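You operate a simulated robot arm through the tools that you are given. There is no shell and no other tool. Be economical: measure what you need, move in short steps, check, and stop when the job is done.

The job below is to be done with a simulated robot arm. You get a single attempt, and the scene is never put back.

## Task
Swap the empty bottle for the full one and fill the trough to the green band.
Fine: shut the valve before the swap and again at the end; the empty bottle stands on the drip plate. Set down upright: grey-band water bottle.

Only the result counts: the job must be done as asked and must still hold three seconds after the hand-in. Knocking over, shifting, dropping, spilling or breaking anything else fails it.

## Robot
A 7-joint arm with a two-finger parallel gripper, fixed in place. Base frame: the origin is at the foot of the arm, x ahead of it, y to its left, z up; the work surface is at about z = 780. Readings come in mm, degrees, newtons and seconds.
With the tool pointing down near the work surface it reaches from about 340 to 780 mm from the base axis. Its first joint turns from -166.0 to 166.0 degrees. Payload 3.91 kg.
Tool frame: the origin (TCP) lies between the finger pads and is the grasp point; the fingertips stand 30 mm ahead of it; z points along the fingers, y is the line along which they close. Largest opening 110 mm; finger width 20, thickness 10; the body of the gripper, 48 by 112 mm, starts 55 mm behind the TCP.
Orientation is that of the tool frame in the base frame, as a unit quaternion [w, x, y, z]. With the fingers straight down and closing along the base's y, the tool's x points along the base's -x, its y along +y and its z along -z.

## Interface
- The arm moves only by the tool drive_tool. Its argument "rows" is a list of rows, each an object (a shift or turn left out is 0, a gripper value left out holds the last) with "linear": the shift along the base's x, y, z in cm, a list of three; "angular": the turn, a rotation vector about the base's x, y, z in degrees, a list of three. In form: [{"linear": [x, y, z], "angular": [wx, wy, wz]}, ...]. A call has 1 to 20 rows; each row is the pose to reach, as a shift and turn from the pose commanded when the call began. "claw" is the closure, from 0 (fully open) to 1 (shut), set as the call begins (left out, the last holds). Rows are played at 5 a second. More than 50 mm and 8.6 degrees between two rows, or a gripper value outside its range, and nothing of the call is played. Where a pose cannot be reached the arm comes as near as it can. A force on the tool above 40 N (or 10 N above the force at the start of the call, whichever is more), or a blocked arm, ends the call early, and 0.2 s more pass. The fingers move at their own pace (about 153 mm/s each) and stop on an object; they squeeze with about 40 N. The grip force told is the motor's: it shows also when the fingers shut on nothing. Time passes only in rows, and 0.2 s behind the last, so rows that repeat a pose let the fingers close. The reply holds the time, the measured pose of the TCP, the force on the tool along the base axes, the opening and the grip force, in the units named above and with some noise, with the torque about the TCP (base axes, N m) and any sound that the robot's microphone picked up.
- Cameras (640 x 400 px; columns grow to the right, rows downward): "scene" is fixed at [220.1, 500, 1369]; the picture's right is [-0.66, -0.75, 0.00], its down [-0.51, 0.45, -0.73] and it looks along [0.55, -0.48, -0.68] (base axes); focal length 354 px, centre (320, 200). "wrist" rides on the gripper at [77, 7, -114] in the tool frame; the picture's right is [-0.09, 1.00, 0.00], its down [-0.80, -0.07, -0.59] and it looks along [-0.59, -0.05, 0.80] (tool axes); focal length 270 px, centre (320, 200). There is no depth. A picture from a camera that has moved, and an enlarged one, comes with that camera's place and axes in the base frame and with its lens.
- capture(camera): a new picture of that camera. No time passes.
- lift_body(by): slides the trunk up (or, below 0, down) by that many mm; the arm rides with it, the base frame stays. It gives what a move gives, with no picture.
- inspect(camera, box): a new picture of the part [left, top, right, bottom] of that camera's present view, enlarged. No time passes.
- sign_off(): hands the job in; it is judged then, once.

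Go step by step. Nothing tells you positions but the pictures and the camera data: compare them with the known pose of the tool, close in by small moves and look again before you grip or let go. The budget is 120 turns and 84 pictures, counting those below and the enlarged ones. Unless the task says otherwise, let go and move clear before handing in, and close with one line.

The tools are called after "Request:" as a command line: name --argument value ..., lists and objects as JSON in quotes. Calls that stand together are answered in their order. drive_tool: Moves the arm, as the interface text tells. Its arguments: {"type":"object","properties":{"rows":{"type":"array"},"claw":{"type":"number"}},"required":["rows"]} The other tools are called the same way: lift_body (by) slides the trunk up or down; capture (camera) takes a picture; inspect (camera, box) takes an enlarged picture of a part of a camera's view; sign_off () hands the job in.

At the start:

```text
time: 0.0
position: [407.9, 63.3, 1057.4]
tool_rot: [0.0, 0.0, 1.0, 0.0]
force: [-0.2, 1.1, 0.2]
ft_torque: [-0.01, 0.02, 0.0]
finger_gap: 109.9
finger_force: 0.0
trunk travel left (down, up): [-550.0, 60.0]
```

scene: 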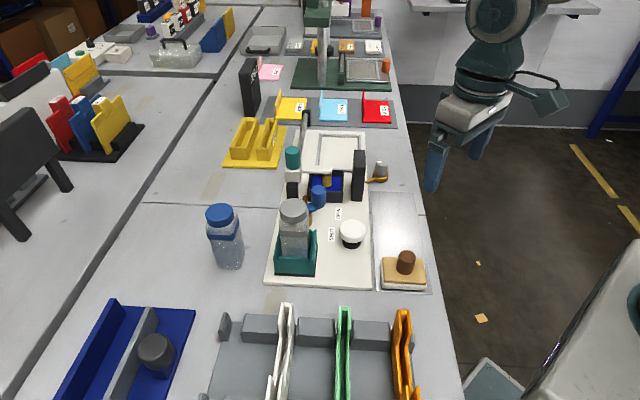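
wrist: 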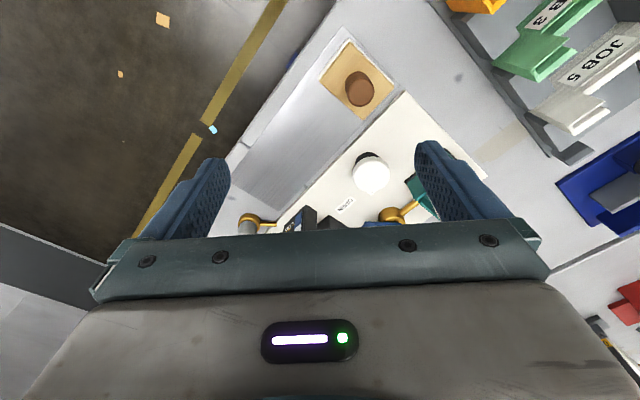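

I see a white board with a teal bottle cradle, a valve and a trough, and a blue-capped bottle standing to one side. I'll enlarge the station before moving.

Request:
inspect --camera "scene" --box '[200, 110, 440, 300]'

Request:
inspect --camera "scene" --box '[260, 140, 400, 220]'

Request:
inspect --camera "scene" --box '[200, 190, 380, 300]'

```text
2.11 times, centred on (320, 205) of scene
camera zoom: at [220.1, 500.0, 1369.0], right [-0.66, -0.75, 0.0], down [-0.51, 0.45, -0.73], along [0.55, -0.48, -0.68], focal length 746 px, centre (320, 190)
```

zoom: 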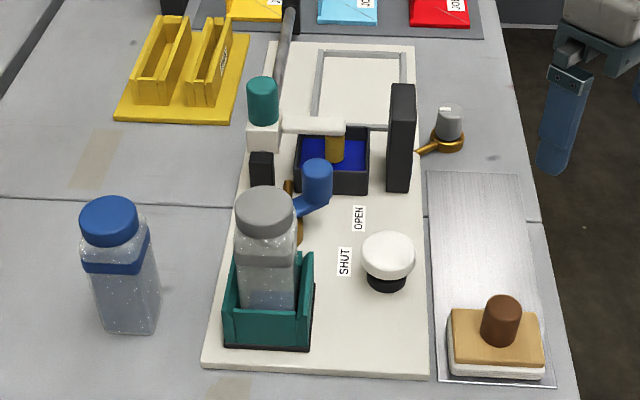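

```text
4.57 times, centred on (330, 180) of scene
camera zoom: at [220.1, 500.0, 1369.0], right [-0.66, -0.75, 0.0], down [-0.51, 0.45, -0.73], along [0.55, -0.48, -0.68], focal length 1619 px, centre (274, 291)
```

zoom: 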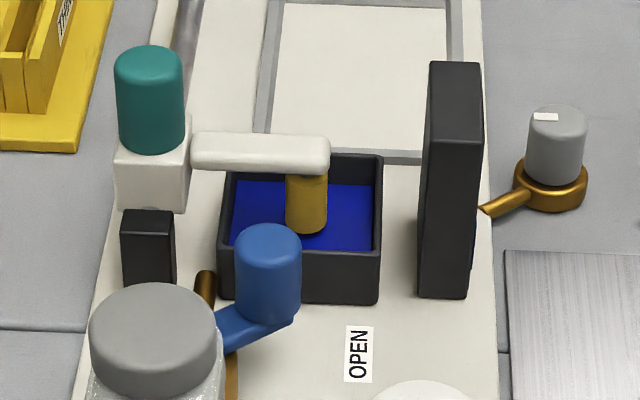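

```text
3.56 times, centred on (290, 245) of scene
camera zoom: at [220.1, 500.0, 1369.0], right [-0.66, -0.75, 0.0], down [-0.51, 0.45, -0.73], along [0.55, -0.48, -0.68], focal length 1259 px, centre (427, 40)
```

zoom: 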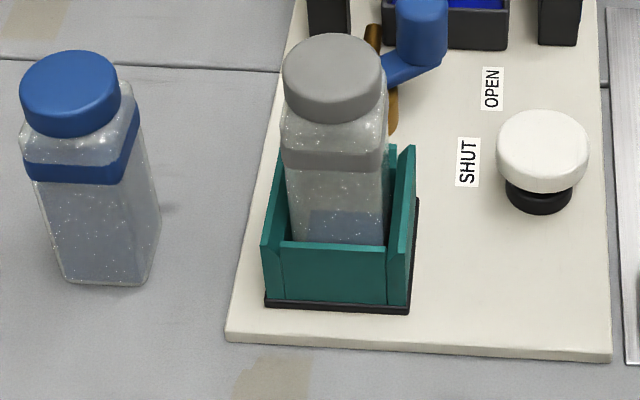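

The grey-band bottle sits in the teal cradle, and the blue-band one is probably the full one. The valve seems to be the blue lever by the OPEN/SHUT labels. I'll carry the hand forward, high up, so the wrist camera can see the trough and valve.

Request:
drive_tool --rows '[{"linear": [4, 0, 1]}, {"linear": [8, 0, 2]}, {"linear": [12, 0, 3]}, {"linear": [16, 0, 4]}]' --claw 0

Request:
capture --camera "wrist"

```text
time: 1.0
position: [568.1, 64.5, 1095.8]
tool_rot: [-0.001, 0.001, 1.0, 0.0]
force: [0.1, 0.4, 0.6]
ft_torque: [0.0, 0.03, 0.02]
finger_gap: 110.2
finger_force: 0.1
trunk travel left (down, up): [-550.0, 60.0]
```

```text
78 pictures are left
camera wrist: at [491.2, 70.3, 1210.6], right [0.09, 1.0, 0.0], down [0.8, -0.07, 0.59], along [0.59, -0.05, -0.8], focal length 270 px, centre (320, 200)
```

wrist: 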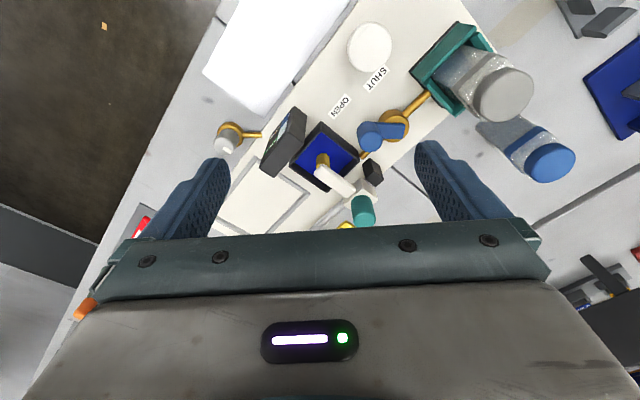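

Request:
inspect --camera "wrist" --box '[200, 80, 420, 230]'

Request:
inspect --camera "wrist" --box '[330, 0, 600, 190]'

```text
2.67 times, centred on (310, 155) of wrist
camera zoom: at [491.2, 70.3, 1210.6], right [0.09, 1.0, 0.0], down [0.8, -0.07, 0.59], along [0.59, -0.05, -0.8], focal length 721 px, centre (347, 320)
```

zoom: 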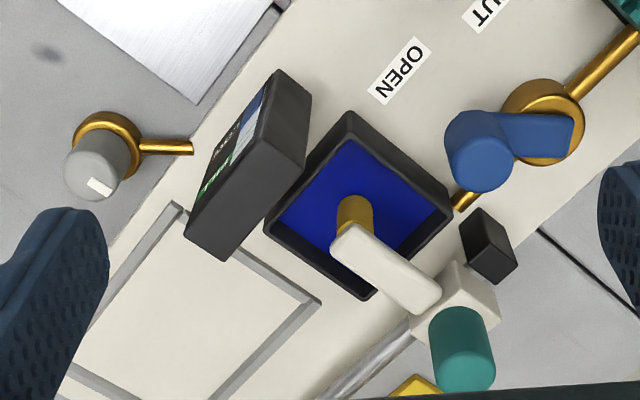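

```text
2.11 times, centred on (465, 95) of wrist
camera zoom: at [491.2, 70.3, 1210.6], right [0.09, 1.0, 0.0], down [0.8, -0.07, 0.59], along [0.59, -0.05, -0.8], focal length 569 px, centre (15, 421)
```

zoom: 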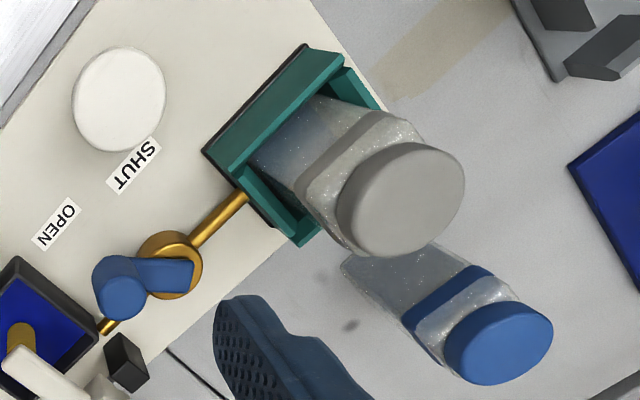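

There's a black gauge box beside the trough with its display facing away from the scene camera. I'll yaw the hand 45° and move it to the −y side to read the gauge.

Request:
drive_tool --rows '[{"linear": [0, -2.5, -1.6], "angular": [0, 0, 7.5]}, {"linear": [0, -5, -3.2], "angular": [0, 0, 15]}, {"linear": [0, -7.5, -4.8], "angular": [0, 0, 22.5]}, {"linear": [0, -10, -6.4], "angular": [0, 0, 30]}, {"linear": [0, -12.5, -8], "angular": [0, 0, 37.5]}, {"linear": [0, -15, -9.6], "angular": [0, 0, 45]}]'

Request:
capture --camera "wrist"

```text
time: 2.4
position: [567.0, -88.6, 1001.4]
tool_rot: [0.0, -0.383, 0.924, 0.0]
force: [0.5, 1.1, 0.6]
ft_torque: [0.01, -0.02, 0.01]
finger_gap: 110.0
finger_force: 0.0
trunk travel left (down, up): [-550.0, 60.0]
```

```text
75 pictures are left
camera wrist: at [508.3, -137.2, 1115.9], right [-0.64, 0.76, 0.0], down [0.61, 0.52, 0.59], along [0.46, 0.38, -0.8], focal length 270 px, centre (320, 200)
```

wrist: 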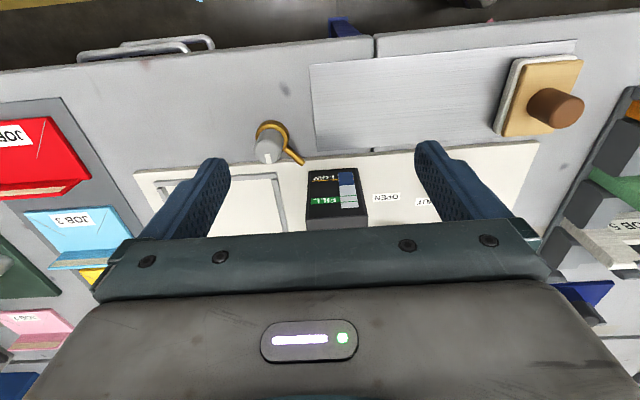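

Request:
inspect --camera "wrist" --box '[230, 110, 430, 230]'

Request:
inspect --camera "wrist" --box '[295, 160, 375, 220]'

```text
3.20 times, centred on (330, 170) of wrist
camera zoom: at [508.3, -137.2, 1115.9], right [-0.64, 0.76, 0.0], down [0.61, 0.52, 0.59], along [0.46, 0.38, -0.8], focal length 865 px, centre (288, 296)
```

zoom: 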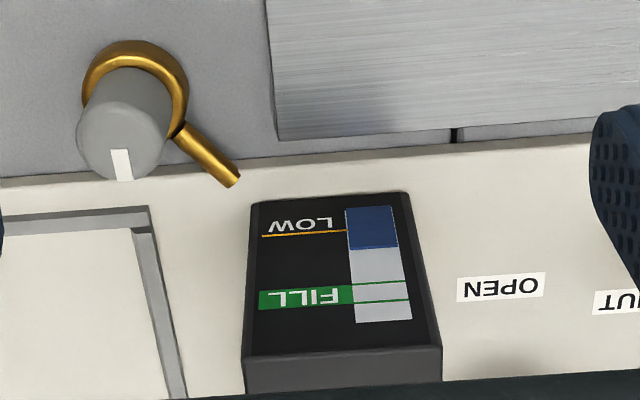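

```text
6.67 times, centred on (335, 190) of wrist
camera zoom: at [508.3, -137.2, 1115.9], right [-0.64, 0.76, 0.0], down [0.61, 0.52, 0.59], along [0.46, 0.38, -0.8], focal length 1802 px, centre (220, 267)
```

zoom: 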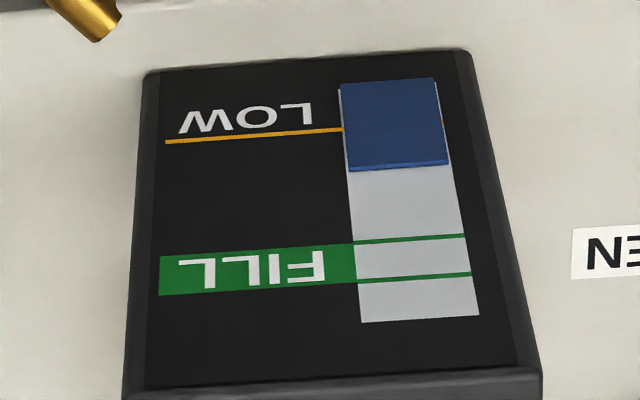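

The gauge reads live: the blue level has just passed LOW and the target is the green FILL band. Next I'll look at the valve lever itself.

Request:
drive_tool --rows '[{"linear": [1, 5, 0]}, {"linear": [2, 10, 0]}, {"linear": [3, 14.8, 0]}]'

Request:
inspect --camera "wrist" --box '[210, 80, 450, 230]'

```text
refused: row 1 steps farther than a row can; nothing moved
```

```text
2.67 times, centred on (330, 155) of wrist
camera zoom: at [508.3, -137.2, 1115.9], right [-0.64, 0.76, 0.0], down [0.61, 0.52, 0.59], along [0.46, 0.38, -0.8], focal length 721 px, centre (293, 320)
```

zoom: 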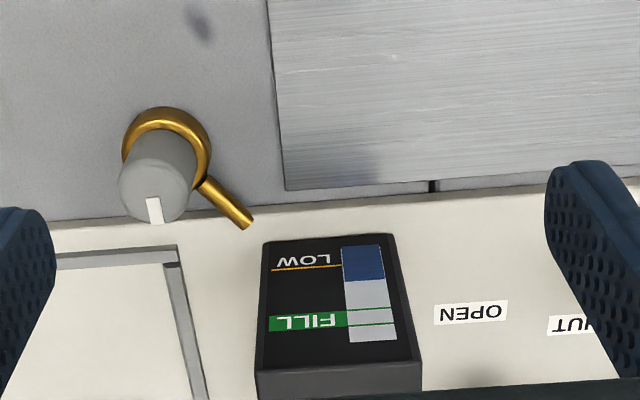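

Request:
drive_tool --rows '[{"linear": [0.8, 3.7, 0]}, {"linear": [1.6, 7.4, 0]}, {"linear": [2.4, 11.1, 0]}, {"linear": [3.3, 14.8, 0]}]'

Request:
inspect --camera "wrist" --box '[210, 80, 450, 230]'

Request:
capture --camera "wrist"

```text
time: 3.4
position: [601.8, 61.7, 1000.1]
tool_rot: [0.0, -0.382, 0.924, 0.0]
force: [0.4, 0.8, 0.1]
ft_torque: [-0.01, 0.02, 0.01]
finger_gap: 109.8
finger_force: 0.2
trunk travel left (down, up): [-550.0, 60.0]
```

```text
2.67 times, centred on (330, 155) of wrist
camera zoom: at [541.1, 12.0, 1114.8], right [-0.64, 0.77, 0.0], down [0.62, 0.52, 0.59], along [0.46, 0.38, -0.8], focal length 721 px, centre (293, 320)
```

zoom: 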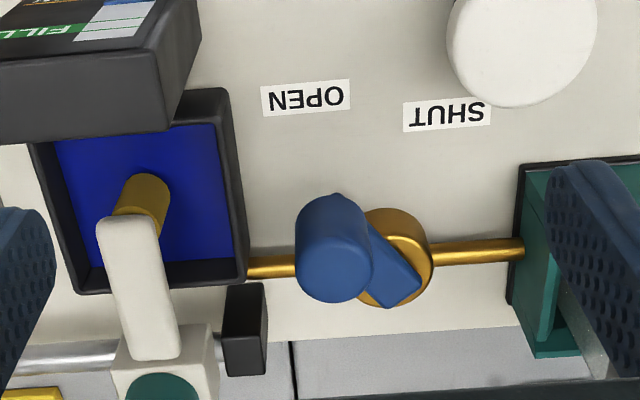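

```text
70 pictures are left
camera wrist: at [541.1, 12.0, 1114.8], right [-0.64, 0.77, 0.0], down [0.62, 0.52, 0.59], along [0.46, 0.38, -0.8], focal length 270 px, centre (320, 200)
```

wrist: 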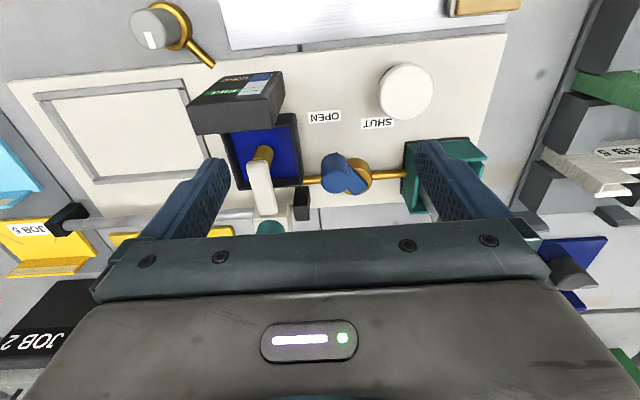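

The lever points at OPEN, so the valve is open now. The pivot is around (652,170) and the blue knob around (651,127) with its top at z≈871. I'll turn the hand so the fingers close across the pipe line, half-close them and hover over the knob.

Request:
drive_tool --rows '[{"linear": [0.5, 0.6, 0], "angular": [0, 0, -8.2]}, {"linear": [0.9, 1.2, 0], "angular": [0, 0, -16.4]}, {"linear": [1.4, 1.8, 0], "angular": [0, 0, -24.6]}, {"linear": [1.8, 2.4, 0], "angular": [0, 0, -32.8]}, {"linear": [2.3, 3.0, 0], "angular": [0, 0, -41]}, {"linear": [2.7, 3.6, 0], "angular": [0, 0, -49.2]}, {"linear": [3.2, 4.2, -1], "angular": [0, 0, -57.4]}, {"linear": [3.6, 4.8, -2], "angular": [0, 0, -65.6]}, {"linear": [4.1, 5.4, -3], "angular": [0, 0, -73.8]}, {"linear": [4.5, 6, -4], "angular": [0, 0, -82]}, {"linear": [4.9, 6.5, -5], "angular": [0, 0, -90]}]' --claw 0.5

Request:
capture --camera "wrist"

Request:
inspect --camera "scene" --box '[220, 120, 420, 280]'

```text
time: 5.8
position: [650.0, 127.9, 951.4]
tool_rot: [0.0, 0.384, 0.923, 0.0]
force: [-0.4, 0.0, -1.6]
ft_torque: [0.01, 0.01, 0.0]
finger_gap: 54.8
finger_force: 0.1
trunk travel left (down, up): [-550.0, 60.0]
```

```text
69 pictures are left
camera wrist: at [600.0, 186.0, 1065.5], right [0.77, 0.64, 0.0], down [0.52, -0.62, 0.59], along [0.38, -0.46, -0.8], focal length 270 px, centre (320, 200)
```

wrist: 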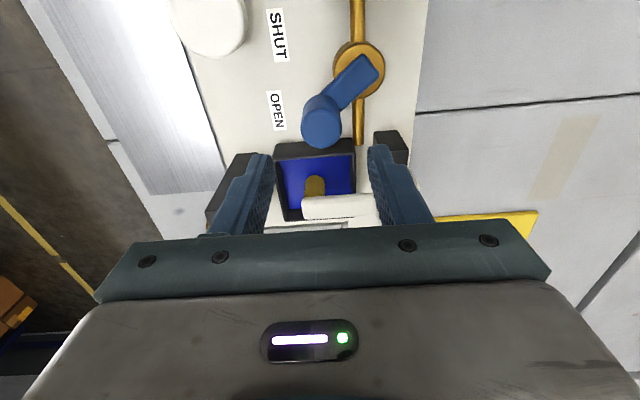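

```text
2.50 times, centred on (320, 200) of scene
camera zoom: at [220.1, 500.0, 1369.0], right [-0.66, -0.75, 0.0], down [-0.51, 0.45, -0.73], along [0.55, -0.48, -0.68], focal length 885 px, centre (320, 200)
```

zoom: 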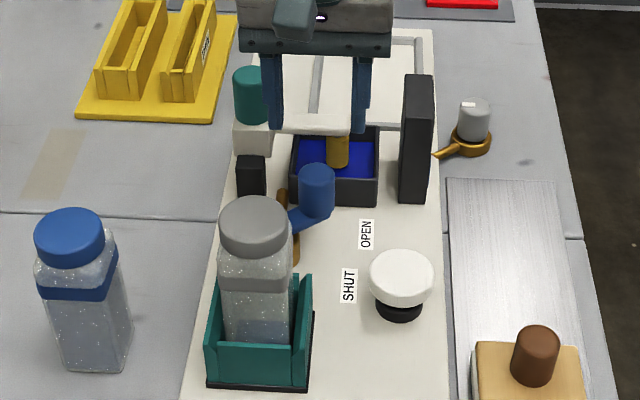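

The hand is lined up over the knob. I'll go down around it and close.

Request:
drive_tool --rows '[{"linear": [0.1, -0.1, -3]}, {"linear": [0.1, -0.1, -6]}, {"linear": [0.1, -0.1, -7.8]}, {"linear": [0.1, -0.1, -7.8]}]'

Request:
inspect --camera "scene" --box '[240, 100, 400, 220]'

```text
time: 6.8
position: [650.7, 125.4, 871.9]
tool_rot: [0.0, 0.382, 0.924, -0.001]
force: [0.1, -0.3, -0.4]
ft_torque: [0.02, -0.02, 0.02]
finger_gap: 55.0
finger_force: 0.1
trunk travel left (down, up): [-550.0, 60.0]
```

```text
3.33 times, centred on (320, 160) of scene
camera zoom: at [220.1, 500.0, 1369.0], right [-0.66, -0.75, 0.0], down [-0.51, 0.45, -0.73], along [0.55, -0.48, -0.68], focal length 1180 px, centre (320, 333)
```

zoom: 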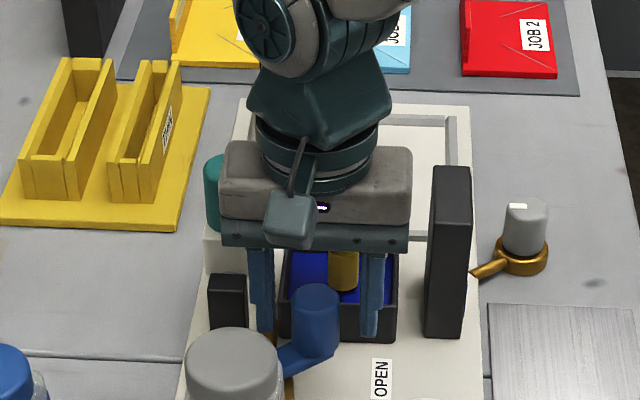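

Request:
capture --camera "wrist"

```text
66 pictures are left
camera wrist: at [600.1, 184.8, 987.5], right [0.77, 0.64, 0.0], down [0.52, -0.62, 0.59], along [0.38, -0.46, -0.8], focal length 270 px, centre (320, 200)
```

wrist: 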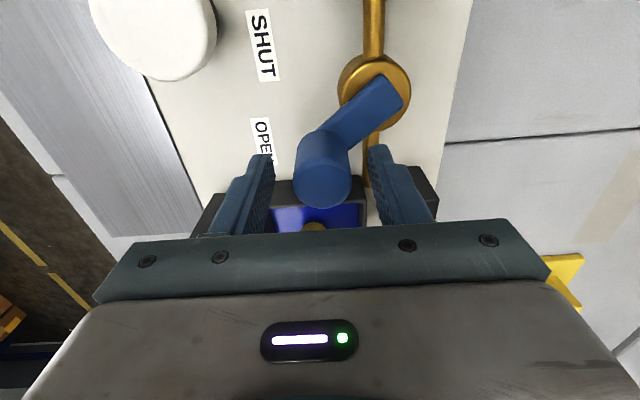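

The knob is between the pads. Closing now.

Request:
drive_tool --rows '[{"linear": [0, 0, 0]}, {"linear": [0, 0, 0]}, {"linear": [0, 0, 0]}]' --claw 1

```text
time: 7.6
position: [651.0, 127.2, 872.7]
tool_rot: [0.0, 0.383, 0.924, 0.0]
force: [-1.0, 0.5, -1.8]
ft_torque: [0.2, 0.01, 0.05]
finger_gap: 31.1
finger_force: 45.2
trunk travel left (down, up): [-550.0, 60.0]
```

The knob is held, 31 mm wide. Now I'll swing it clockwise along the arc towards SHUT.

Request:
drive_tool --rows '[{"linear": [-0.64, 0.11, 0]}, {"linear": [-1.23, 0.3, 0]}, {"linear": [-1.78, 0.57, 0]}, {"linear": [-2.29, 0.92, 0]}]'

```text
time: 8.6
position: [631.1, 135.9, 872.9]
tool_rot: [0.001, 0.382, 0.924, 0.001]
force: [19.0, 8.5, 1.6]
ft_torque: [0.05, 0.2, -0.43]
finger_gap: 31.4
finger_force: 45.6
trunk travel left (down, up): [-550.0, 60.0]
```

Request:
drive_tool --rows '[{"linear": [-0.29, 0.59, 0]}, {"linear": [-0.66, 1.03, 0]}, {"linear": [-0.96, 1.52, 0]}, {"linear": [-1.2, 2.05, 0]}]'

Request:
capture --camera "wrist"

```text
time: 9.6
position: [613.9, 152.2, 872.2]
tool_rot: [-0.002, 0.384, 0.923, -0.002]
force: [-5.7, -14.3, 3.8]
ft_torque: [0.22, -0.35, -0.46]
finger_gap: 31.1
finger_force: 44.6
trunk travel left (down, up): [-550.0, 60.0]
```

```text
65 pictures are left
camera wrist: at [564.7, 211.3, 987.5], right [0.77, 0.64, -0.01], down [0.52, -0.62, 0.59], along [0.38, -0.46, -0.81], focal length 270 px, centre (320, 200)
```

wrist: 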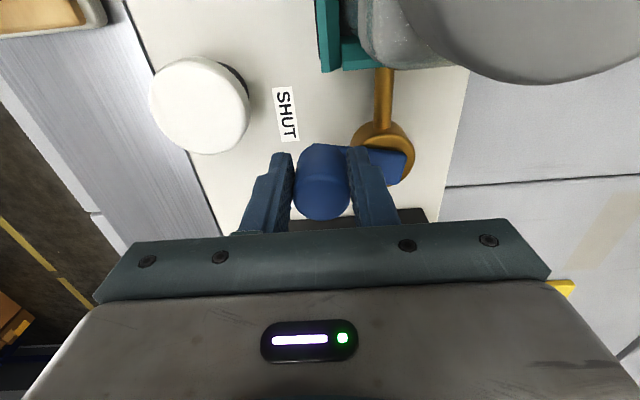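

The lever is almost at SHUT. I'll keep going along the arc to find the stop.

Request:
drive_tool --rows '[{"linear": [-0.3, 0.25, 0]}, {"linear": [-0.42, 0.55, 0]}, {"linear": [-0.5, 0.8, 0]}]'

Request:
capture --camera "wrist"

```text
time: 10.4
position: [606.4, 163.0, 872.6]
tool_rot: [-0.002, 0.381, 0.925, -0.001]
force: [-24.7, -10.6, -1.2]
ft_torque: [-0.04, -0.04, -0.4]
finger_gap: 30.3
finger_force: 44.6
trunk travel left (down, up): [-550.0, 60.0]
```

```text
64 pictures are left
camera wrist: at [557.3, 222.4, 987.6], right [0.77, 0.64, 0.0], down [0.52, -0.62, 0.59], along [0.38, -0.45, -0.81], focal length 270 px, centre (320, 200)
```

wrist: 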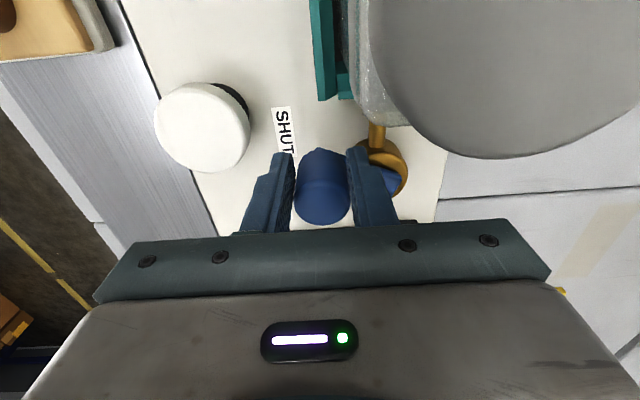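

Request:
drive_tool --rows '[{"linear": [-0.4, 0.3, 0]}, {"linear": [-0.45, 0.7, 0]}, {"linear": [-0.45, 1.0, 0]}]'

Request:
capture --camera "wrist"

```text
time: 11.2
position: [601.3, 176.6, 872.2]
tool_rot: [-0.002, 0.381, 0.924, 0.0]
force: [-29.2, -0.9, -6.9]
ft_torque: [-0.15, -0.42, -0.2]
finger_gap: 27.8
finger_force: 45.0
trunk travel left (down, up): [-550.0, 60.0]
```

```text
63 pictures are left
camera wrist: at [552.2, 234.1, 987.6], right [0.76, 0.64, 0.0], down [0.52, -0.62, 0.59], along [0.38, -0.45, -0.81], focal length 270 px, centre (320, 200)
```

wrist: 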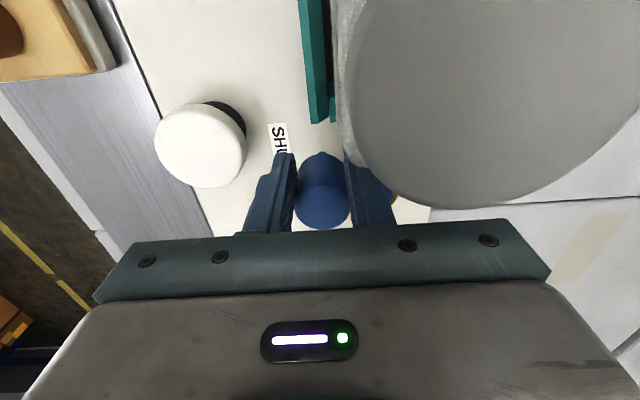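

The grip narrowed, which suggests the lever has reached its stop and the pads are sliding on the knob. I'll release, rise straight up and look.

Request:
drive_tool --rows '[{"linear": [0, 0, 0]}, {"linear": [0, 0, 0]}, {"linear": [0, 0, 4]}, {"linear": [0, 0, 8]}, {"linear": [-1, -4, 11]}, {"linear": [-2, -8, 13]}]' --claw 0.5

Request:
capture --camera "wrist"

Request:
inspect --camera "scene" --box '[220, 120, 420, 280]'

```text
refused: row 5 steps farther than a row can; nothing moved
```

```text
62 pictures are left
camera wrist: at [552.2, 234.1, 987.6], right [0.76, 0.64, 0.0], down [0.52, -0.62, 0.59], along [0.38, -0.45, -0.81], focal length 270 px, centre (320, 200)
```

wrist: 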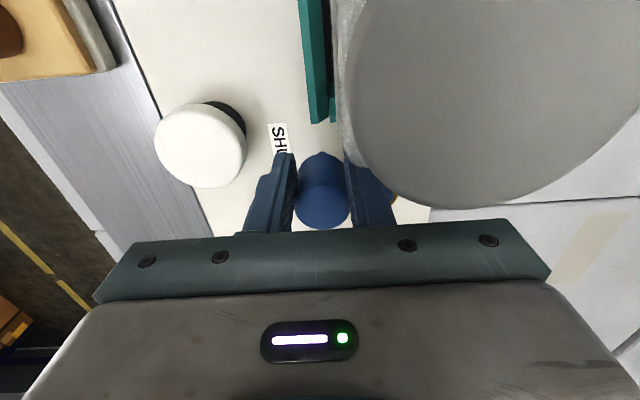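

```text
2.50 times, centred on (320, 200) of scene
camera zoom: at [220.1, 500.0, 1369.0], right [-0.66, -0.75, 0.0], down [-0.51, 0.45, -0.73], along [0.55, -0.48, -0.68], focal length 885 px, centre (320, 200)
```

zoom: 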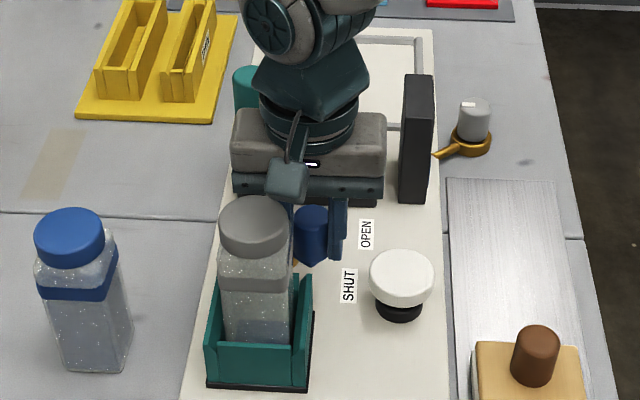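

Request:
drive_tool --rows '[{"linear": [0, 0, 0]}, {"linear": [0, 0, 0]}, {"linear": [0, 0, 4]}, {"linear": [0, 0, 8]}, {"linear": [-0.5, -3, 11]}, {"linear": [-1, -6, 13]}]' --claw 0.5

Request:
inspect --camera "wrist" --box '[200, 0, 500, 187]'

Request:
inspect --camera "scene" --box '[260, 140, 400, 230]'

```text
time: 12.6
position: [595.4, 111.9, 1003.3]
tool_rot: [0.0, 0.382, 0.924, 0.0]
force: [0.4, 0.0, 1.1]
ft_torque: [0.03, -0.01, 0.03]
finger_gap: 54.8
finger_force: 0.0
trunk travel left (down, up): [-550.0, 60.0]
```

```text
2.13 times, centred on (350, 94) of wrist
camera zoom: at [545.7, 171.2, 1117.6], right [0.77, 0.64, 0.0], down [0.52, -0.62, 0.59], along [0.38, -0.46, -0.8], focal length 577 px, centre (256, 427)
```

zoom: 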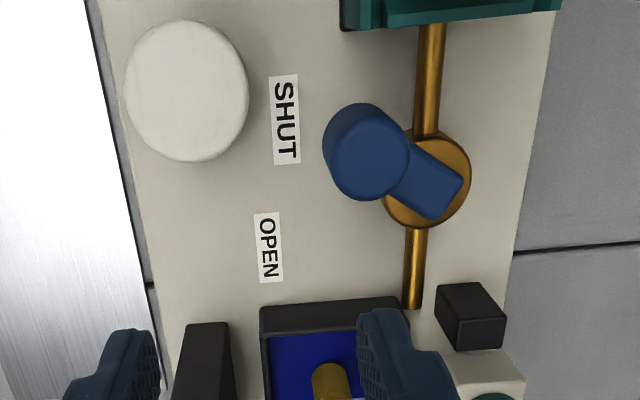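

```text
4.44 times, centred on (330, 185) of scene
camera zoom: at [220.1, 500.0, 1369.0], right [-0.66, -0.75, 0.0], down [-0.51, 0.45, -0.73], along [0.55, -0.48, -0.68], focal length 1574 px, centre (276, 267)
```

zoom: 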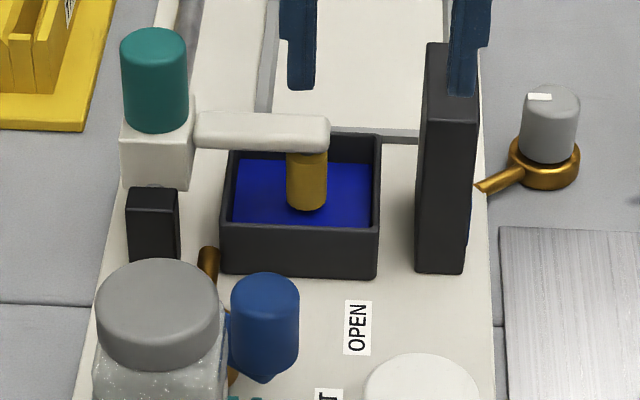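

The lever has swung to the SHUT side and the valve is shut. Before the swap I want to check which surface is the drip plate, and look at the cradle and bottles up close.

Request:
inspect --camera "scene" --box '[290, 115, 440, 210]'

Request:
inspect --camera "scene" --box '[360, 180, 450, 300]'

Request:
inspect --camera "scene" --box '[195, 190, 335, 290]'

```text
4.21 times, centred on (365, 162) of scene
camera zoom: at [220.1, 500.0, 1369.0], right [-0.66, -0.75, 0.0], down [-0.51, 0.45, -0.73], along [0.55, -0.48, -0.68], focal length 1491 px, centre (130, 358)
```

zoom: 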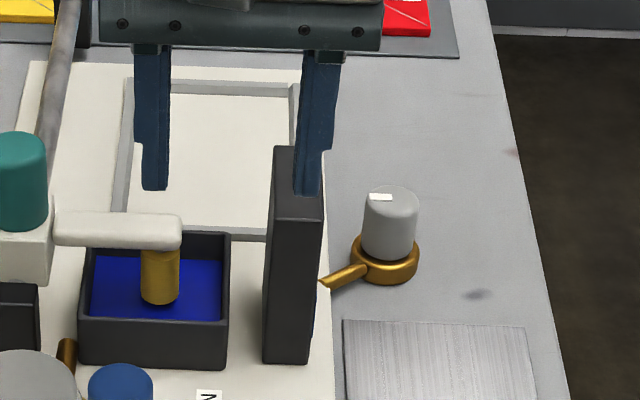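

```text
3.33 times, centred on (405, 240) of scene
camera zoom: at [220.1, 500.0, 1369.0], right [-0.66, -0.75, 0.0], down [-0.51, 0.45, -0.73], along [0.55, -0.48, -0.68], focal length 1180 px, centre (37, 67)
```

zoom: 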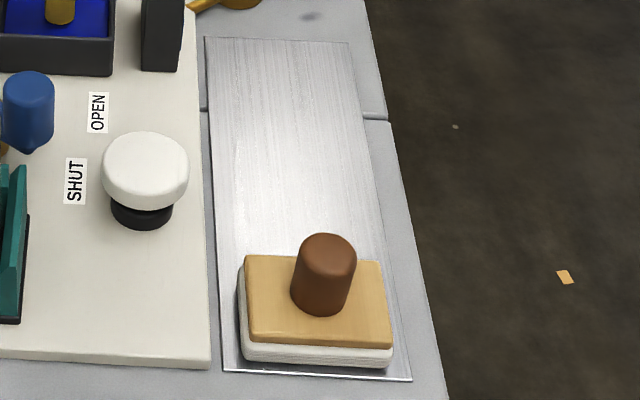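

```text
4.00 times, centred on (265, 240) of scene
camera zoom: at [220.1, 500.0, 1369.0], right [-0.66, -0.75, 0.0], down [-0.51, 0.45, -0.73], along [0.55, -0.48, -0.68], focal length 1417 px, centre (540, 40)
```

zoom: 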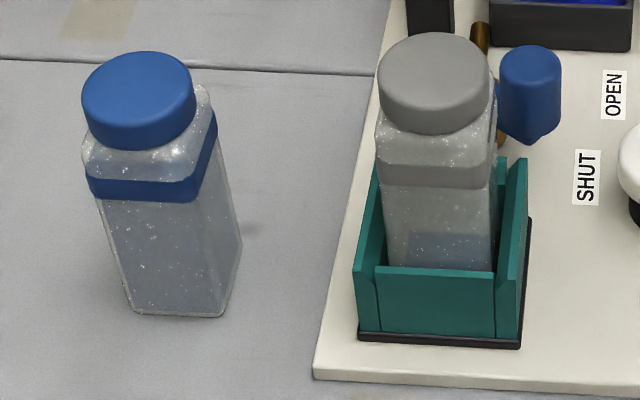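

The brushed-steel plate beside the board is the drip plate, and a pad already sits on its near end. The grey bottle's cap is at about (579,248) with its top at 942. The current hand yaw suits it, so I'll go over the bottle.

Request:
drive_tool --rows '[{"linear": [-0.4, 3.5, 1]}, {"linear": [-0.8, 7, 2]}, {"linear": [-1.2, 10.3, 3]}, {"linear": [-1.6, 13.6, 3.5]}, {"linear": [-1.6, 13.6, 3.5]}]' --claw 0.15

Request:
capture --camera "wrist"

Request:
inspect --camera "scene" --box '[220, 130, 400, 290]'

```text
time: 13.8
position: [581.0, 248.2, 1038.4]
tool_rot: [0.0, 0.383, 0.924, 0.001]
force: [0.0, -0.6, -0.3]
ft_torque: [0.0, 0.01, 0.01]
finger_gap: 93.5
finger_force: 0.0
trunk travel left (down, up): [-550.0, 60.0]
```

```text
55 pictures are left
camera wrist: at [530.7, 307.0, 1152.7], right [0.77, 0.64, 0.0], down [0.52, -0.62, 0.59], along [0.38, -0.46, -0.8], focal length 270 px, centre (320, 200)
```

wrist: 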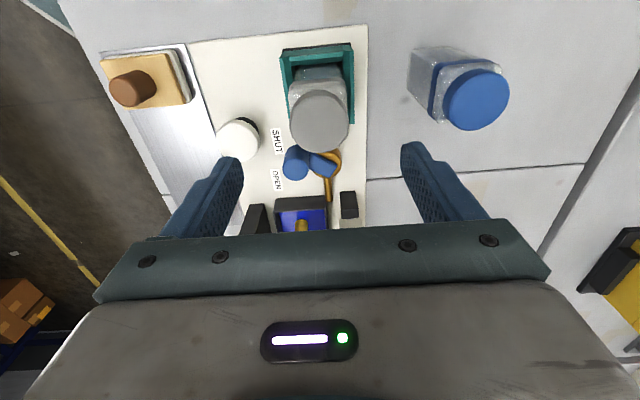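

```text
2.50 times, centred on (310, 210) of scene
camera zoom: at [220.1, 500.0, 1369.0], right [-0.66, -0.75, 0.0], down [-0.51, 0.45, -0.73], along [0.55, -0.48, -0.68], focal length 885 px, centre (345, 175)
```

zoom: 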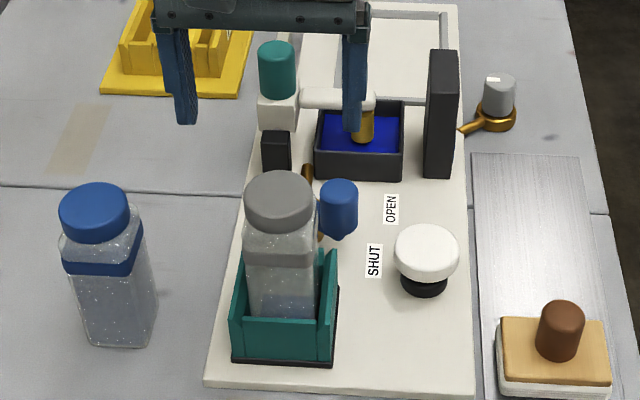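

The cap centre checks out at about (580,246). Descending around the bottle, then closing.

Request:
drive_tool --rows '[{"linear": [-0.1, -0.1, -4]}, {"linear": [-0.1, -0.15, -8]}, {"linear": [-0.1, -0.15, -11.5]}, {"linear": [-0.1, -0.15, -13.9]}, {"linear": [-0.1, -0.15, -13.9]}]'

Request:
inspect --camera "scene" --box '[230, 150, 370, 280]'

Request:
capture --camera "wrist"

```text
time: 15.0
position: [578.8, 247.0, 898.4]
tool_rot: [0.0, 0.383, 0.924, 0.0]
force: [0.4, 0.6, -0.2]
ft_torque: [-0.01, -0.01, 0.01]
finger_gap: 93.4
finger_force: 0.0
trunk travel left (down, up): [-550.0, 60.0]
```

```text
3.08 times, centred on (300, 215) of scene
camera zoom: at [220.1, 500.0, 1369.0], right [-0.66, -0.75, 0.0], down [-0.51, 0.45, -0.73], along [0.55, -0.48, -0.68], focal length 1090 px, centre (382, 154)
```

zoom: 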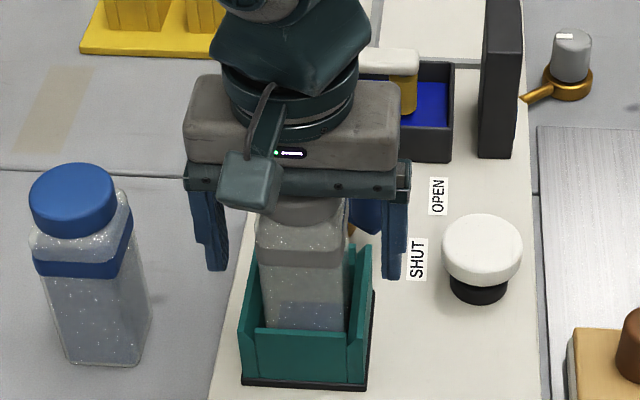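

```text
52 pictures are left
camera wrist: at [529.2, 306.0, 1013.2], right [0.77, 0.64, 0.0], down [0.52, -0.62, 0.59], along [0.38, -0.46, -0.8], focal length 270 px, centre (320, 200)
```

wrist: 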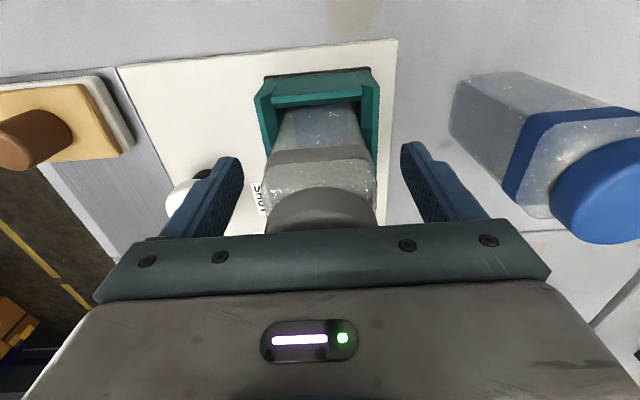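

Request:
drive_tool --rows '[{"linear": [0, 0, 0]}, {"linear": [0, 0, 0]}, {"linear": [0, 0, 0]}]' --claw 1

```text
time: 15.8
position: [580.1, 246.7, 899.2]
tool_rot: [0.0, 0.383, 0.924, 0.0]
force: [0.3, -0.2, 0.3]
ft_torque: [0.01, 0.03, 0.01]
finger_gap: 49.1
finger_force: 39.8
trunk travel left (down, up): [-550.0, 60.0]
```

The bottle is held, 49 mm wide. I'll lift it straight up slowly.

Request:
drive_tool --rows '[{"linear": [0, 0, 1]}, {"linear": [0, 0, 2.5]}, {"linear": [0, 0, 5]}, {"linear": [0, 0, 8]}, {"linear": [0, 0, 11]}]'

Request:
capture --camera "scene"

```text
time: 17.0
position: [580.2, 246.4, 1010.0]
tool_rot: [0.0, 0.383, 0.924, 0.0]
force: [0.1, -0.1, -0.1]
ft_torque: [0.03, 0.0, 0.01]
finger_gap: 49.3
finger_force: 40.0
trunk travel left (down, up): [-550.0, 60.0]
```

```text
51 pictures are left
```

scene: 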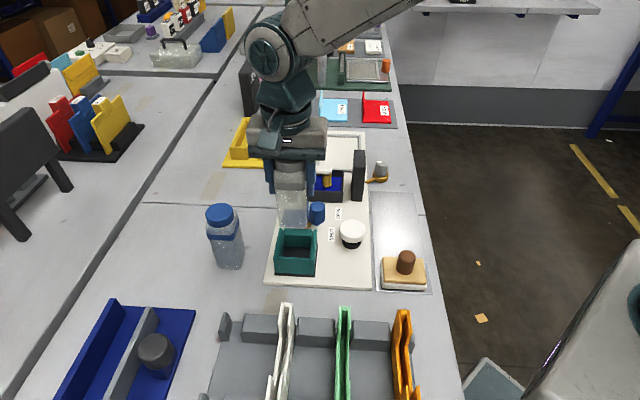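

The empty bottle is clear of the cradle. I'll carry it over the free middle of the drip plate, about (527,3).

Request:
drive_tool --rows '[{"linear": [-0.9, -3.5, 1]}, {"linear": [-1.8, -7.5, 1.5]}, {"linear": [-2.7, -12, 1.5]}, {"linear": [-3.6, -16.5, 1]}, {"linear": [-4.5, -20.5, 0]}, {"linear": [-5.3, -24.3, -2]}, {"linear": [-5.3, -24.3, -3]}]'

Request:
capture --camera "scene"

Request:
capture --camera "wrist"

```text
time: 18.6
position: [526.6, 4.2, 977.9]
tool_rot: [0.0, 0.383, 0.924, 0.001]
force: [-0.2, -0.2, -0.4]
ft_torque: [0.03, -0.03, 0.01]
finger_gap: 49.0
finger_force: 40.5
trunk travel left (down, up): [-550.0, 60.0]
```

```text
50 pictures are left
```

scene: 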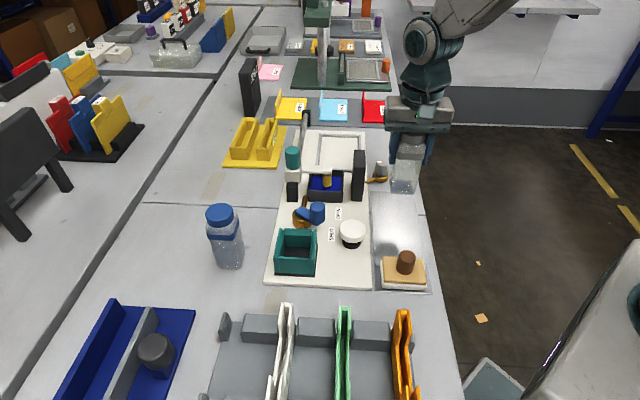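

```text
49 pictures are left
camera wrist: at [476.8, 63.5, 1093.4], right [0.77, 0.64, 0.0], down [0.52, -0.62, 0.59], along [0.38, -0.46, -0.8], focal length 270 px, centre (320, 200)
```

wrist: 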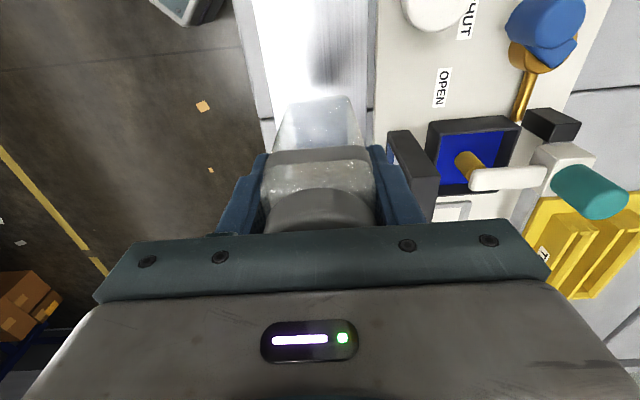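

It's over the plate and well inside the edges. Lowering gently towards contact.

Request:
drive_tool --rows '[{"linear": [0, 0, -3]}, {"linear": [0, 0, -5.5]}, {"linear": [0, 0, -7.5]}, {"linear": [0, 0, -8.3]}, {"linear": [0, 0, -8.6]}]'

Request:
inspect --camera "scene" --box '[350, 120, 470, 230]'

```text
time: 19.8
position: [526.9, 5.3, 892.7]
tool_rot: [0.0, 0.383, 0.924, 0.0]
force: [-0.6, -0.1, -0.5]
ft_torque: [-0.01, -0.02, 0.04]
finger_gap: 49.3
finger_force: 40.0
trunk travel left (down, up): [-550.0, 60.0]
```

```text
3.64 times, centred on (410, 175) of scene
camera zoom: at [220.1, 500.0, 1369.0], right [-0.66, -0.75, 0.0], down [-0.51, 0.45, -0.73], along [0.55, -0.48, -0.68], focal length 1288 px, centre (-7, 291)
```

zoom: 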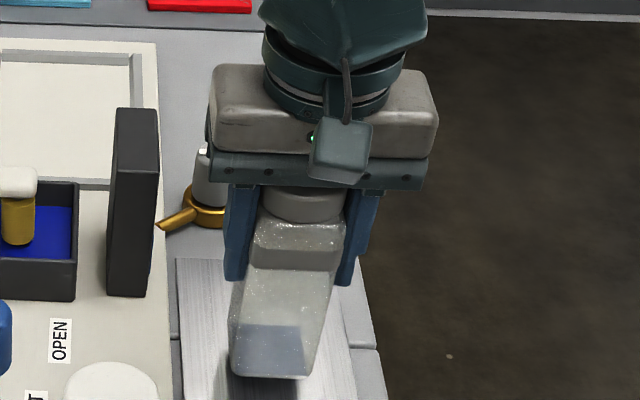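

Request:
drive_tool --rows '[{"linear": [0, 0, -0.15]}, {"linear": [0, 0, -0.3]}, {"linear": [0, 0, -0.45]}]'

```text
time: 20.6
position: [527.3, 3.8, 887.4]
tool_rot: [0.0, 0.383, 0.924, 0.0]
force: [-0.1, -0.3, -1.0]
ft_torque: [0.02, -0.01, 0.02]
finger_gap: 49.1
finger_force: 39.8
trunk travel left (down, up): [-550.0, 60.0]
```

Request:
drive_tool --rows '[{"linear": [0, 0, -0.15]}, {"linear": [0, 0, -0.3]}]'

Request:
inspect --camera "scene" --box '[370, 170, 430, 230]'

```text
time: 21.2
position: [527.1, 4.4, 884.5]
tool_rot: [0.0, 0.383, 0.924, 0.0]
force: [0.7, 0.1, -1.1]
ft_torque: [0.01, -0.01, 0.0]
finger_gap: 49.2
finger_force: 39.7
trunk travel left (down, up): [-550.0, 60.0]
```

```text
6.67 times, centred on (400, 200) of scene
camera zoom: at [220.1, 500.0, 1369.0], right [-0.66, -0.75, 0.0], down [-0.51, 0.45, -0.73], along [0.55, -0.48, -0.68], focal length 2361 px, centre (-213, 200)
```

zoom: 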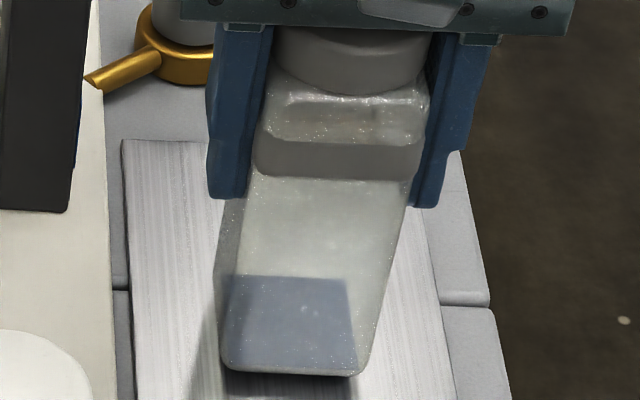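

Request:
drive_tool --rows '[{"linear": [0, 0, -0.15]}, {"linear": [0, 0, -0.3]}, {"linear": [0, 0, -0.45]}]'

```text
time: 22.0
position: [525.6, 4.0, 882.3]
tool_rot: [0.001, 0.382, 0.924, -0.001]
force: [-1.2, 0.1, 7.8]
ft_torque: [-0.01, 0.15, -0.01]
finger_gap: 49.3
finger_force: 40.2
trunk travel left (down, up): [-550.0, 60.0]
```

Contact at 8 N, so the bottle is standing on the plate. I'll release and rise.

Request:
drive_tool --rows '[{"linear": [0, 0, 0.15]}, {"linear": [0, 0, 0.15]}, {"linear": [0, 0, 0.15]}, {"linear": [0, 0, 3]}, {"linear": [0, 0, 7]}, {"linear": [0, 0, 11.5]}, {"linear": [0, 0, 15]}]' --claw 0.15

Request:
capture --camera "scene"

```text
time: 23.6
position: [527.1, 3.5, 1031.8]
tool_rot: [0.0, 0.383, 0.924, 0.0]
force: [-0.3, 0.2, -0.3]
ft_torque: [0.02, -0.02, -0.05]
finger_gap: 93.5
finger_force: 0.1
trunk travel left (down, up): [-550.0, 60.0]
```

```text
46 pictures are left
```

scene: 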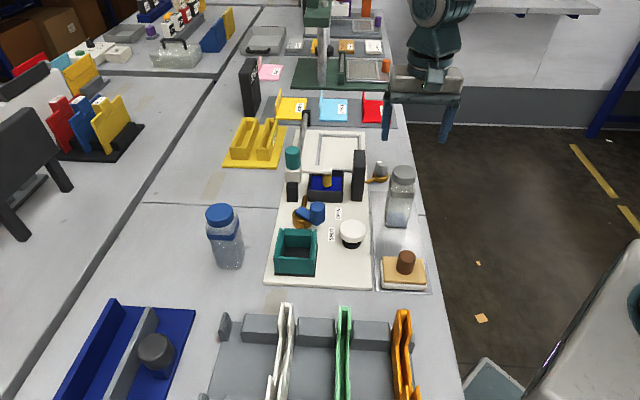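

The grey bottle stands on the plate. Next I'll go over the blue bottle.

Request:
drive_tool --rows '[{"linear": [1.66, 3.74, 0]}, {"linear": [3.3, 7.5, 0]}, {"linear": [5, 11.2, 0]}, {"linear": [6.6, 15, 0]}, {"linear": [8.3, 18.7, 0]}, {"linear": [9.9, 22.4, 0]}, {"linear": [11.6, 26.2, 0]}, {"linear": [13.2, 29.9, 0]}, {"linear": [14.9, 33.65, -1]}, {"linear": [14.9, 33.65, -2]}]'

Request:
capture --camera "wrist"

```text
time: 25.8
position: [674.4, 342.0, 1012.3]
tool_rot: [0.0, 0.383, 0.924, 0.001]
force: [-0.4, -0.1, 0.2]
ft_torque: [0.02, -0.04, 0.02]
finger_gap: 93.4
finger_force: 0.0
trunk travel left (down, up): [-550.0, 60.0]
```

```text
45 pictures are left
camera wrist: at [624.8, 400.7, 1126.2], right [0.77, 0.64, 0.0], down [0.52, -0.62, 0.59], along [0.38, -0.46, -0.8], focal length 270 px, centre (320, 200)
```

wrist: 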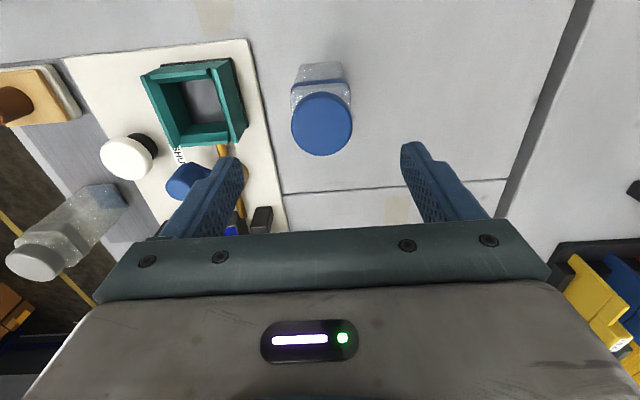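

Request:
inspect --camera "wrist" --box '[120, 40, 380, 170]'

```text
2.46 times, centred on (250, 105) of wrist
camera zoom: at [624.8, 400.7, 1126.2], right [0.77, 0.64, 0.0], down [0.52, -0.62, 0.59], along [0.38, -0.46, -0.8], focal length 665 px, centre (492, 434)
```

zoom: 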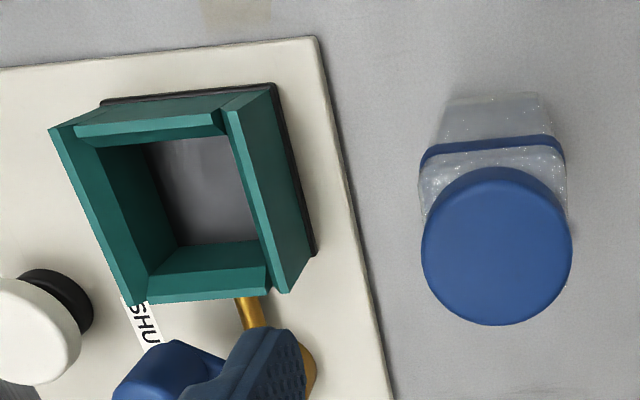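

The blue bottle is aligned with the hand and with the cradle. Descending on it to grip.

Request:
drive_tool --rows '[{"linear": [0.0, 0.1, -4]}, {"linear": [0.0, 0.1, -8]}, {"linear": [0.0, 0.1, -11.5]}, {"linear": [0.0, 0.1, -13.1]}, {"linear": [0.0, 0.1, -13.1]}]'

Request:
capture --camera "wrist"

```text
time: 27.0
position: [675.5, 342.3, 879.6]
tool_rot: [0.0, 0.382, 0.924, -0.001]
force: [0.6, 0.4, 0.8]
ft_torque: [-0.01, -0.01, -0.01]
finger_gap: 93.2
finger_force: 0.0
trunk travel left (down, up): [-550.0, 60.0]
```

```text
43 pictures are left
camera wrist: at [625.3, 400.6, 993.9], right [0.77, 0.64, 0.0], down [0.52, -0.62, 0.59], along [0.38, -0.46, -0.8], focal length 270 px, centre (320, 200)
```

wrist: 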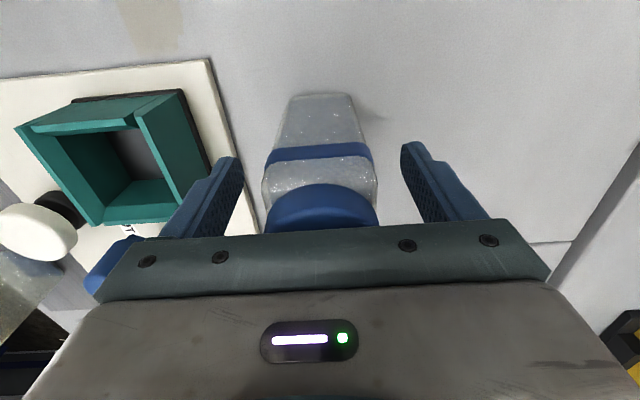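

Good alignment. Closing, then lifting.

Request:
drive_tool --rows '[{"linear": [0, 0, 0]}, {"linear": [0, 0, 0]}, {"linear": [0, 0, 0]}, {"linear": [0, 0, 0.7]}, {"linear": [0, 0, 2]}]' --claw 1

```text
time: 28.2
position: [676.1, 342.9, 899.1]
tool_rot: [0.0, 0.383, 0.924, -0.001]
force: [0.0, 0.5, -3.1]
ft_torque: [-0.01, 0.0, -0.01]
finger_gap: 50.0
finger_force: 40.7
trunk travel left (down, up): [-550.0, 60.0]
```

It's held, and about 3 N heavier, so this is the full one. I'll lift it and carry it above the cradle.

Request:
drive_tool --rows '[{"linear": [0, 0, 3]}, {"linear": [0, 0, 7]}, {"linear": [0, 0, 11]}, {"linear": [-2.4, -2.4, 12]}, {"linear": [-4.8, -4.8, 12]}, {"linear": [-7.2, -7.2, 12]}, {"linear": [-9.6, -9.6, 11]}, {"linear": [-9.6, -9.6, 10]}]'

Request:
capture --camera "wrist"

Request:
inspect --camera "scene" --box '[220, 130, 380, 290]'

```text
time: 30.0
position: [579.8, 245.2, 999.3]
tool_rot: [0.0, 0.382, 0.924, 0.0]
force: [-0.9, 1.1, -3.4]
ft_torque: [0.04, 0.02, 0.01]
finger_gap: 49.8
finger_force: 40.1
trunk travel left (down, up): [-550.0, 60.0]
```

```text
42 pictures are left
camera wrist: at [529.3, 305.2, 1113.4], right [0.77, 0.64, 0.0], down [0.52, -0.62, 0.59], along [0.38, -0.46, -0.8], focal length 270 px, centre (320, 200)
```

wrist: 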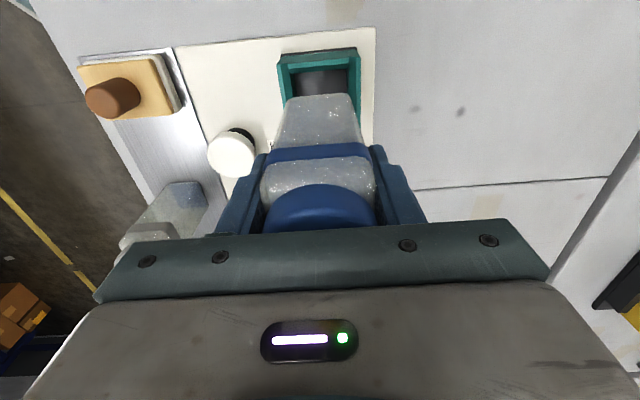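

```text
2.50 times, centred on (300, 210) of scene
camera zoom: at [220.1, 500.0, 1369.0], right [-0.66, -0.75, 0.0], down [-0.51, 0.45, -0.73], along [0.55, -0.48, -0.68], focal length 885 px, centre (370, 175)
```

zoom: 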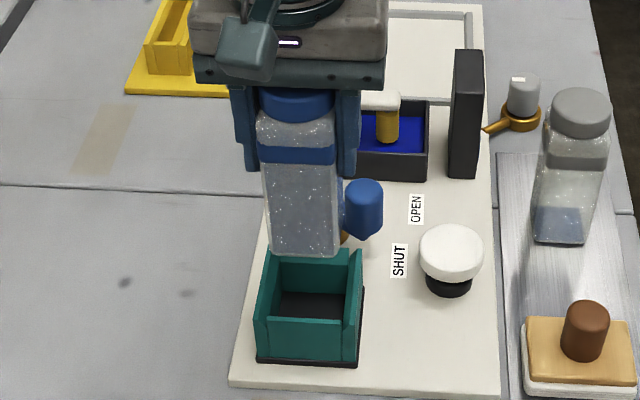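

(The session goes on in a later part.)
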